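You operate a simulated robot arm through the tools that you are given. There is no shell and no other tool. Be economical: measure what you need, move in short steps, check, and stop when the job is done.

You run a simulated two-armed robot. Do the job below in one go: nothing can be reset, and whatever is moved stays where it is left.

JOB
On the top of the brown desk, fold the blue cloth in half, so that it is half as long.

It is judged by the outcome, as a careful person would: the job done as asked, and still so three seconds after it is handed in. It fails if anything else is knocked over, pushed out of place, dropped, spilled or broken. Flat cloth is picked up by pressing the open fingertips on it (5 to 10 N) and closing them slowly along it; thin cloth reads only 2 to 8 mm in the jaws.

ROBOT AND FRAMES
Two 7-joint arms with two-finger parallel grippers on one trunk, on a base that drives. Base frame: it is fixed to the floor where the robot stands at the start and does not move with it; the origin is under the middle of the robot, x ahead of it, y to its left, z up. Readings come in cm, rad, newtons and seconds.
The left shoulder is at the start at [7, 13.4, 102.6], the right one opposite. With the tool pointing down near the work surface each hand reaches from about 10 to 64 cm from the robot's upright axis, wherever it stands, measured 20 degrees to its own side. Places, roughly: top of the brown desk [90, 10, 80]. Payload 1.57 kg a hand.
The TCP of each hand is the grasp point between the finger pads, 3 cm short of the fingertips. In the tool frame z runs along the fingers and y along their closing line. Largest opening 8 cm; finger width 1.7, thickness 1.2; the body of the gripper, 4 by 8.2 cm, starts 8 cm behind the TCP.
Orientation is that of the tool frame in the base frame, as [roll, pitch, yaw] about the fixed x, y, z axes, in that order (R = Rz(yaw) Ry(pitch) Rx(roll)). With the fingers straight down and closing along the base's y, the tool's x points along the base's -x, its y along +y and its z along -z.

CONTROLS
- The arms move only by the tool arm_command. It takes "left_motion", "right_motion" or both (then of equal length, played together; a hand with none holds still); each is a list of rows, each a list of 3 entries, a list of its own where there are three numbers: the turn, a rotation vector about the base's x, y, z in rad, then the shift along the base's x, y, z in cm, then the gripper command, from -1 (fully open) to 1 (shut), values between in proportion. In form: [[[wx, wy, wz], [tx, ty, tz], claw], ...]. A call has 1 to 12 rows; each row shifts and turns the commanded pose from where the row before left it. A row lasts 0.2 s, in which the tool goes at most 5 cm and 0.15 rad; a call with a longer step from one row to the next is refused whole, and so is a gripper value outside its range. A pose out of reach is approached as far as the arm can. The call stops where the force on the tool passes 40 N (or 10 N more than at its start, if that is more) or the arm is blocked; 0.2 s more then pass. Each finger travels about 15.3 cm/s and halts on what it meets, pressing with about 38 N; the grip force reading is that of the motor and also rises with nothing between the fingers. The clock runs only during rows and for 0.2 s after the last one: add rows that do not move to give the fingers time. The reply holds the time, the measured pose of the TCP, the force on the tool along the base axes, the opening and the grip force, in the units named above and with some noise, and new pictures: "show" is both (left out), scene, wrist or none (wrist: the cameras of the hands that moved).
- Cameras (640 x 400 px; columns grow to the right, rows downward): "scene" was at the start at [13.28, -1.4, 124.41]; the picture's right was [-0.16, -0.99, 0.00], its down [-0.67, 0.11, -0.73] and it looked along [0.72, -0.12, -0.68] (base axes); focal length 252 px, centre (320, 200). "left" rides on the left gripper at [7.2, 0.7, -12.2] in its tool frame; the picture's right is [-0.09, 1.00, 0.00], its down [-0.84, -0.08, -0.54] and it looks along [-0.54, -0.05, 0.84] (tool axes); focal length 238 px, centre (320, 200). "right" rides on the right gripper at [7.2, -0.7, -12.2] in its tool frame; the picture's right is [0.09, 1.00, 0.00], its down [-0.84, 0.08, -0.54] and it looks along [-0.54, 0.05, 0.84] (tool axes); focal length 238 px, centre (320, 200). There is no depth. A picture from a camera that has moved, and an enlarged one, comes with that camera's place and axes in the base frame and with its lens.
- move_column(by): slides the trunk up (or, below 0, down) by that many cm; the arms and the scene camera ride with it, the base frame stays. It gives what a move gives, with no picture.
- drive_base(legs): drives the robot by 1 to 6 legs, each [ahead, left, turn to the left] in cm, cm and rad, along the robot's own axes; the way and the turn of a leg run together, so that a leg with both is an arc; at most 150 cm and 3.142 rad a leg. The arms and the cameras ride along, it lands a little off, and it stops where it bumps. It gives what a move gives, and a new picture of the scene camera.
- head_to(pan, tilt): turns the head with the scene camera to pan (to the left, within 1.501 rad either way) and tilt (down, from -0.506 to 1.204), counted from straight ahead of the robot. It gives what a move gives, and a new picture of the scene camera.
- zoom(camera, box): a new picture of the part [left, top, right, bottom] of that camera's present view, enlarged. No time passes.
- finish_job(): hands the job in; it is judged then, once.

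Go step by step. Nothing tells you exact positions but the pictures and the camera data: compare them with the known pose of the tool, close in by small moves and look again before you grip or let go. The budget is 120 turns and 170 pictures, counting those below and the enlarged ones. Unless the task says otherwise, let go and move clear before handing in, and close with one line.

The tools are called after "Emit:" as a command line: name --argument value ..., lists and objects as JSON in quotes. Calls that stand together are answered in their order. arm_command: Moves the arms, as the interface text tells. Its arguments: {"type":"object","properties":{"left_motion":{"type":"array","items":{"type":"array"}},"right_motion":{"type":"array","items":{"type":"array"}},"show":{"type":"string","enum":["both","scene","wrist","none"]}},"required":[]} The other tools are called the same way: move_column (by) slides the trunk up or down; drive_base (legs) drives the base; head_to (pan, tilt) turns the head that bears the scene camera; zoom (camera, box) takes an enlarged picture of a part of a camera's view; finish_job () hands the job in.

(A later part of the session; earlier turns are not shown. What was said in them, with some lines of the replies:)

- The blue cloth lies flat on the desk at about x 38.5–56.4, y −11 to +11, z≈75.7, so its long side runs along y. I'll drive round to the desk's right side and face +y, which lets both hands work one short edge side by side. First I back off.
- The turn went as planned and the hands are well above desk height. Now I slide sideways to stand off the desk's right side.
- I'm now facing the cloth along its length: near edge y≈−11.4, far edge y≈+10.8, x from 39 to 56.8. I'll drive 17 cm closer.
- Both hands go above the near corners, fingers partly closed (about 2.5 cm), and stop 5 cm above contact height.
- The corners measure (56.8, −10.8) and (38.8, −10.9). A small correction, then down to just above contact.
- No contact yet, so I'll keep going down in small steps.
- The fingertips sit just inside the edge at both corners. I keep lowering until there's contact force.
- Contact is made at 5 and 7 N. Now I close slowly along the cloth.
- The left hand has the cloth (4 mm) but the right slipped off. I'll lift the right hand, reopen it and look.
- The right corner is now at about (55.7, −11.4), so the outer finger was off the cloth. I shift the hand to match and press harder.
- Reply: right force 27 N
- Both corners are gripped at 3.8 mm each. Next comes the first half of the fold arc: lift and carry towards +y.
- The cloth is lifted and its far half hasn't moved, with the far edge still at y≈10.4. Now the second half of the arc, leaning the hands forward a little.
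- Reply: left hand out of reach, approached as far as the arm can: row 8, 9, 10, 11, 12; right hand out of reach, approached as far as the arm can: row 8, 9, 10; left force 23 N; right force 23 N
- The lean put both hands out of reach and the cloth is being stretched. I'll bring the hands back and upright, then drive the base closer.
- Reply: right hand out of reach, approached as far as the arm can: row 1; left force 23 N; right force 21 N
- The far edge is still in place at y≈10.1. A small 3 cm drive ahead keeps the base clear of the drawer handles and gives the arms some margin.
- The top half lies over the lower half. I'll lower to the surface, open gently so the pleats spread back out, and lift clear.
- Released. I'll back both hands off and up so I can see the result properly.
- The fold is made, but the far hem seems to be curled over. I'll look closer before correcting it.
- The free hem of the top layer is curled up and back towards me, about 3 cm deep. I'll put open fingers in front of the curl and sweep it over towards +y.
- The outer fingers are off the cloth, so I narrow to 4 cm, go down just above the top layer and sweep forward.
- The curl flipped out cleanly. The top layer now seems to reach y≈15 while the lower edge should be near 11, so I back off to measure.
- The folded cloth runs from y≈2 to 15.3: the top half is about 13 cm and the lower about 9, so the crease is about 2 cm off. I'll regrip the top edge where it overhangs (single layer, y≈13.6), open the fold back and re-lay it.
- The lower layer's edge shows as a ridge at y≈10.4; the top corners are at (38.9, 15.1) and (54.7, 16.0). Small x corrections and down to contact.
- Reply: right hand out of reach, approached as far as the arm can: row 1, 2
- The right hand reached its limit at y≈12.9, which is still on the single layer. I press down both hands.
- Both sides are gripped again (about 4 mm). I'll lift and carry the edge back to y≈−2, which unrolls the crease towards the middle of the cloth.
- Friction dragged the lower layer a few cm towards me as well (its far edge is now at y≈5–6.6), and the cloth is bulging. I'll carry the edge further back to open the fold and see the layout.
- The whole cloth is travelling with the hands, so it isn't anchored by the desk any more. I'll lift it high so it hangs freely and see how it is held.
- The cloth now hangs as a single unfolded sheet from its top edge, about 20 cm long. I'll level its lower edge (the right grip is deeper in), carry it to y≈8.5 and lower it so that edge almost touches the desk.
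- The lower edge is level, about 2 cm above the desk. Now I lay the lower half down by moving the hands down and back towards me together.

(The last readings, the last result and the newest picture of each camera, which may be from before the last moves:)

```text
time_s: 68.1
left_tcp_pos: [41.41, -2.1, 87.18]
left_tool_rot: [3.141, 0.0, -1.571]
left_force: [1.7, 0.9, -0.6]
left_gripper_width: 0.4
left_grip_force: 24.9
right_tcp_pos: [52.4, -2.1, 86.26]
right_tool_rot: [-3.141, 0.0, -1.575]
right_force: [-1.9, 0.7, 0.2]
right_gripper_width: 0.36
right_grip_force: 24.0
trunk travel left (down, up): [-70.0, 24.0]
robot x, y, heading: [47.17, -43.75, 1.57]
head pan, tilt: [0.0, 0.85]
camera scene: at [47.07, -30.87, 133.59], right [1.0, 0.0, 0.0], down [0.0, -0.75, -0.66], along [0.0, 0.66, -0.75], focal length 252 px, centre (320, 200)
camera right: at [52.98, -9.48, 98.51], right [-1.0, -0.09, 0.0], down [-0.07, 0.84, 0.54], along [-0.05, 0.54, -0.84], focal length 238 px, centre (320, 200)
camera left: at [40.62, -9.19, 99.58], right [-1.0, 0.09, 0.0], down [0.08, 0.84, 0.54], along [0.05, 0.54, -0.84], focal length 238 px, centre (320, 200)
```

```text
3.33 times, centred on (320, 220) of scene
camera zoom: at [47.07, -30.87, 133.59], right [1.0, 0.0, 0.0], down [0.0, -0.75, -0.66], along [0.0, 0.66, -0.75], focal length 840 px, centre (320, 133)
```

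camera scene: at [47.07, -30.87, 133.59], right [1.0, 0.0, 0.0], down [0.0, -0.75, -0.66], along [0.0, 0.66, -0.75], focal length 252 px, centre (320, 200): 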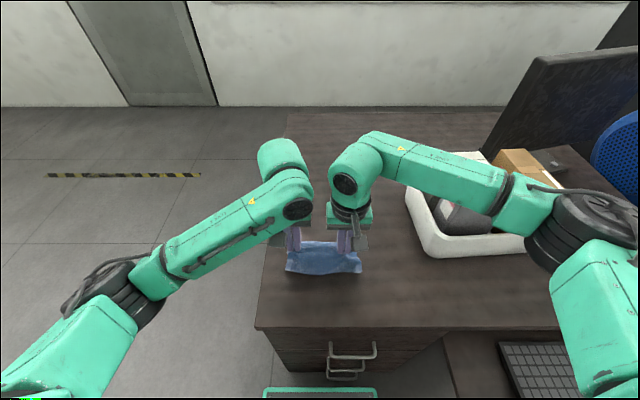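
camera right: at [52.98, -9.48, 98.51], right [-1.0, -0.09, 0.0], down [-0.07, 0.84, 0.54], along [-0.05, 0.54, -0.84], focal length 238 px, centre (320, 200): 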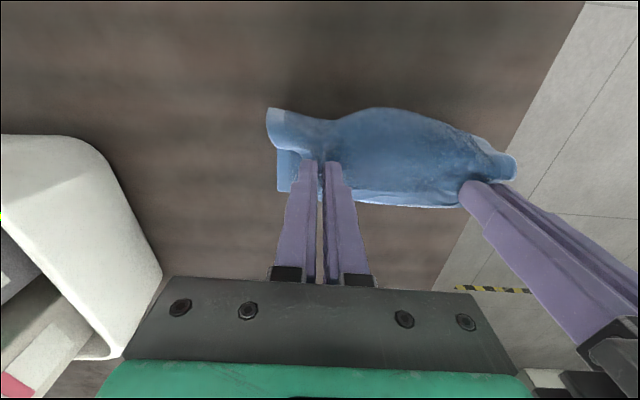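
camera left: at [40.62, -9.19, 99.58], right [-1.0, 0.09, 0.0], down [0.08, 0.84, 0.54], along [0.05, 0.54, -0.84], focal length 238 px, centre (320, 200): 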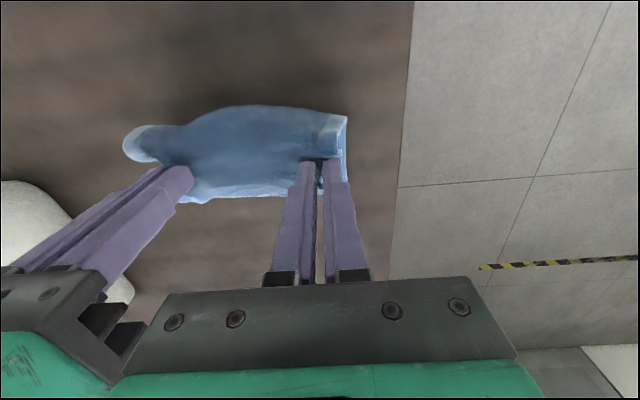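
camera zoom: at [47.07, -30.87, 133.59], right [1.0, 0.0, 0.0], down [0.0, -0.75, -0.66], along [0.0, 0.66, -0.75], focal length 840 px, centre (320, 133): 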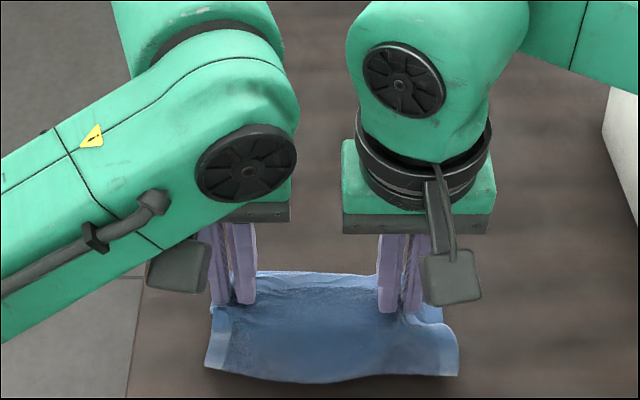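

The lower edge now rests at y≈4.3, the sheet bends near y≈−5 and comes back up to the hands: about the half-way geometry. I lower the top edge onto the lower one with slack, so the crease settles.

Emit:
arm_command --left_motion '[[[0, 0, 0], [0, 0.1, -1.0], 1], [[0, 0, 0], [0, 0.2, -1.0], 1], [[0, 0, 0], [0, 0.3, -1.0], 1], [[0, 0, 0], [0, 0.4, -1.0], 1], [[0, 0, 0], [0, 0.5, -1.0], 1], [[0, 0, 0], [0, 0.5, -1.0], 1], [[0, 0, 0], [0, 0.5, -0.8], 1]]' --right_motion '[[[0, 0, 0], [0, 0.1, -0.9], 1], [[0, 0, 0], [0, 0.2, -0.9], 1], [[0, 0, 0], [0, 0.3, -0.9], 1], [[0, 0, 0], [0, 0.4, -0.85], 1], [[0, 0, 0], [0, 0.5, -0.85], 1], [[0, 0, 0], [0, 0.5, -0.8], 1], [[0, 0, 0], [0, 0.5, -0.7], 1]]'

Emit:
zoom --camera "scene" --box '[240, 170, 400, 290]'

```text
time_s: 69.7
left_tcp_pos: [41.21, 0.55, 80.32]
left_tool_rot: [-3.14, -0.003, -1.572]
left_force: [2.1, 0.2, 0.5]
left_gripper_width: 0.42
left_grip_force: 24.8
right_tcp_pos: [52.24, 0.54, 80.23]
right_tool_rot: [3.141, -0.001, -1.574]
right_force: [-2.3, 0.2, 0.4]
right_gripper_width: 0.36
right_grip_force: 24.5
trunk travel left (down, up): [-70.0, 24.0]
robot x, y, heading: [47.48, -43.44, 1.571]
head pan, tilt: [0.0, 0.85]
camera scene: at [47.06, -30.78, 133.58], right [1.0, 0.0, 0.0], down [0.0, -0.75, -0.66], along [0.0, 0.66, -0.75], focal length 252 px, centre (320, 200)
camera right: at [52.86, -6.81, 92.53], right [-1.0, -0.09, 0.0], down [-0.07, 0.84, 0.54], along [-0.05, 0.54, -0.84], focal length 238 px, centre (320, 200)
camera left: at [40.48, -6.5, 92.76], right [-1.0, 0.09, 0.0], down [0.08, 0.84, 0.54], along [0.05, 0.54, -0.84], focal length 238 px, centre (320, 200)
```

scene: 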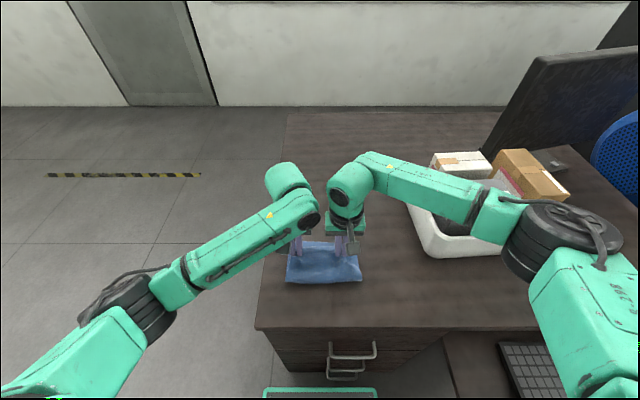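
right: 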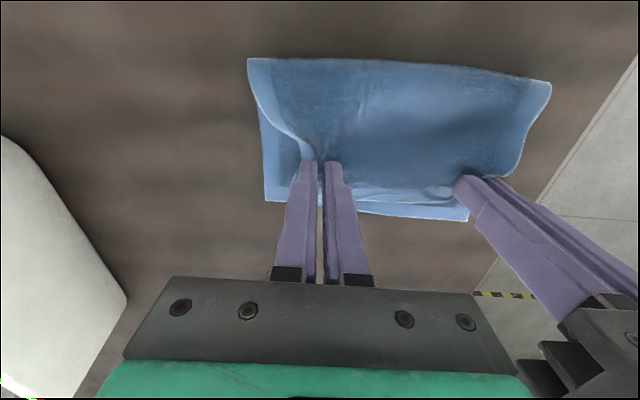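
left: 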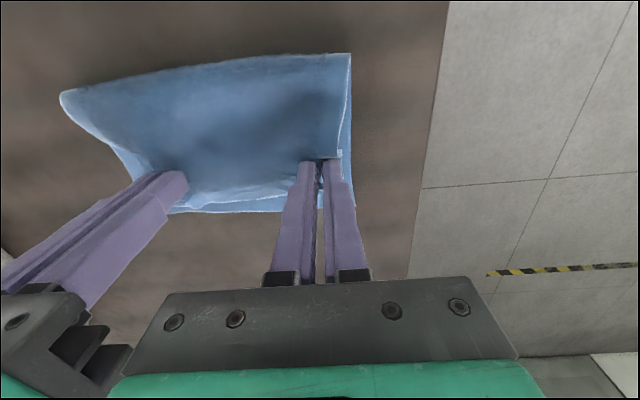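

```text
3.33 times, centred on (320, 230) of scene
camera zoom: at [47.06, -30.78, 133.58], right [1.0, 0.0, 0.0], down [0.0, -0.75, -0.66], along [0.0, 0.66, -0.75], focal length 840 px, centre (320, 100)
```

zoom: 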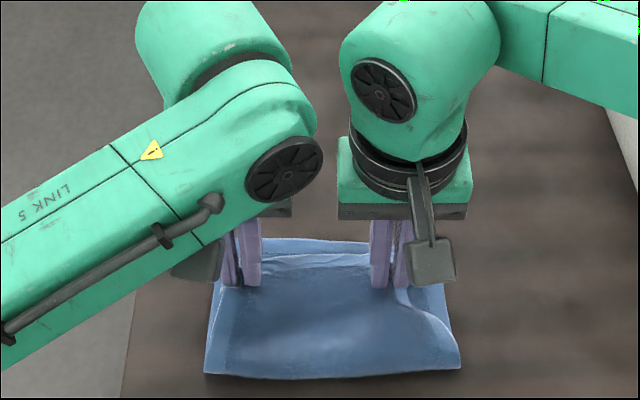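

This looks right: crease at y≈−6, lower edge at y≈+5 (11 cm), and the top edge within about 1 cm of it. I nudge 0.7 cm forward, lower, release gently while spreading the pleats, and lift away.

Emit:
arm_command --left_motion '[[[0, 0, 0], [0, 0.5, -0.5], 1], [[0, 0, 0], [0, 0.2, -0.6], 1], [[0, 0, 0], [0, 0, -0.3], 1], [[0, 0, 0], [0, 0, 0], 0.85], [[0, 0, 0], [0, 0, 0], 0.7], [[0, 0, 0], [0, 0, 0], 0.5], [[0, 0, 0], [0, 0, 0], 0.35], [[0, 0, 0], [0, 0, 0.5], 0.35], [[0, 0, 0], [0, 0, 1], 0.35], [[0, 0, 0], [0, 0, 2], 0.35], [[0, 0, 0], [0, 0, 3], 0.35]]' --right_motion '[[[0, 0, 0], [0, 0.5, -0.5], 1], [[0, 0, 0], [0, 0.2, -0.6], 1], [[0, 0, 0], [0, 0, -0.3], 1], [[0, 0, 0], [0, 0, 0], 0.85], [[0, 0, 0], [0, 0, 0], 0.7], [[0, 0, 0], [0, 0, 0], 0.5], [[0, 0, 0], [0, 0, 0], 0.35], [[0, 0, 0], [0, 0, 0.5], 0.35], [[0, 0, 0], [0, 0, 1], 0.35], [[0, 0, 0], [0, 0, 2], 0.35], [[0, 0, 0], [0, 0, 3], 0.35]]' --show "none"

Emit:
arm_command --left_motion '[[[0, 0, 0], [-1, 0, 3], 0.35], [[0, 0, 0], [-3, 0, 2], 0.35], [[0, 0, 0], [-4, 0, 1], 0.35], [[0, 0, 0], [-4, 0, 1], 0.35]]' --right_motion '[[[0, 0, 0], [0, 0, 4], 0.35], [[0, 0, 0], [1, 0, 4], 0.35], [[0, 0, 0], [3, 0, 3], 0.35], [[0, 0, 0], [3, 0, 3], 0.35]]' --show "wrist"

Emit:
zoom --camera "scene" --box '[240, 190, 400, 300]'

```text
time_s: 72.1
left_tcp_pos: [41.26, 1.15, 85.77]
left_tool_rot: [3.141, -0.001, -1.573]
left_force: [0.2, 0.0, -0.1]
left_gripper_width: 2.56
left_grip_force: 0.2
right_tcp_pos: [52.26, 1.25, 85.32]
right_tool_rot: [-3.141, -0.001, -1.576]
right_force: [0.2, -0.2, 0.4]
right_gripper_width: 2.62
right_grip_force: 0.1
trunk travel left (down, up): [-70.0, 24.0]
robot x, y, heading: [47.15, -43.42, 1.566]
head pan, tilt: [0.0, 0.85]
```

```text
time_s: 73.1
left_tcp_pos: [29.29, 1.22, 92.74]
left_tool_rot: [-3.141, 0.001, -1.574]
left_force: [0.9, -0.2, 0.1]
left_gripper_width: 2.58
left_grip_force: 0.0
right_tcp_pos: [59.08, 1.2, 99.54]
right_tool_rot: [-3.141, 0.0, -1.574]
right_force: [-0.6, 0.3, 0.1]
right_gripper_width: 2.61
right_grip_force: 0.2
trunk travel left (down, up): [-70.0, 24.0]
robot x, y, heading: [46.78, -43.6, 1.566]
head pan, tilt: [0.0, 0.85]
camera right: at [59.72, -6.24, 111.72], right [-1.0, -0.09, 0.0], down [-0.08, 0.84, 0.54], along [-0.05, 0.54, -0.84], focal length 238 px, centre (320, 200)
camera left: at [28.5, -5.88, 105.06], right [-1.0, 0.1, 0.0], down [0.08, 0.84, 0.54], along [0.05, 0.54, -0.84], focal length 238 px, centre (320, 200)
```

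right: 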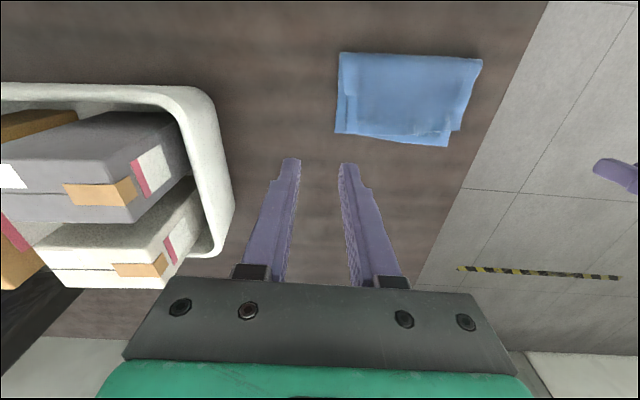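
left: 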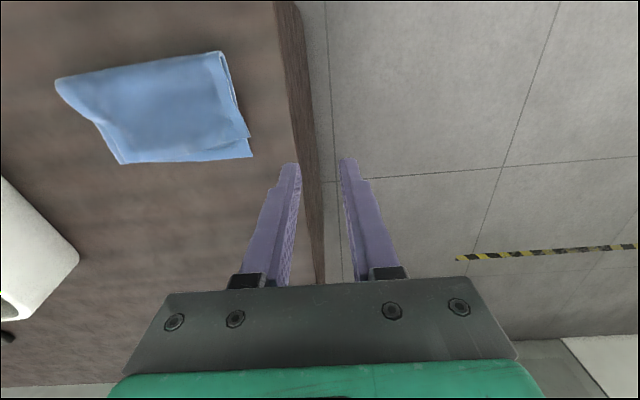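

```text
3.64 times, centred on (320, 245) of scene
camera zoom: at [47.02, -30.98, 133.59], right [1.0, 0.0, 0.0], down [0.0, -0.75, -0.66], along [0.0, 0.66, -0.75], focal length 916 px, centre (320, 36)
```

zoom: 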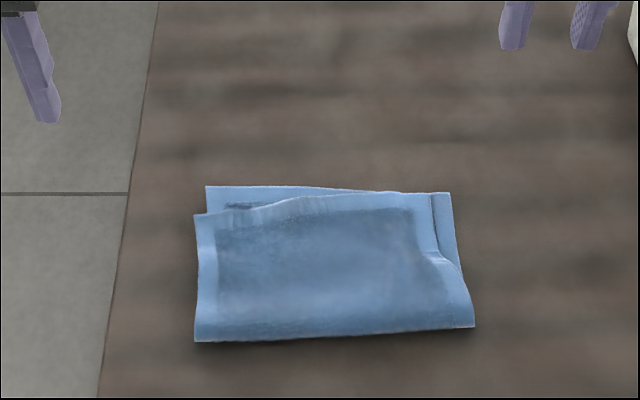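

The cloth lies folded in half: about 11 cm long instead of 22, with the edges within 2–3 cm of each other. The box, keyboard and the rest look undisturbed, and both hands are empty and clear, so I hand it in.

Emit:
finish_job

```text
The job is handed in.
```

The blue cloth is folded in half on the desk, about 11 cm long instead of 22. The top layer is slightly skewed: it falls about 2.5 cm short of the lower one at its left corner and about 1.5 cm at the right.
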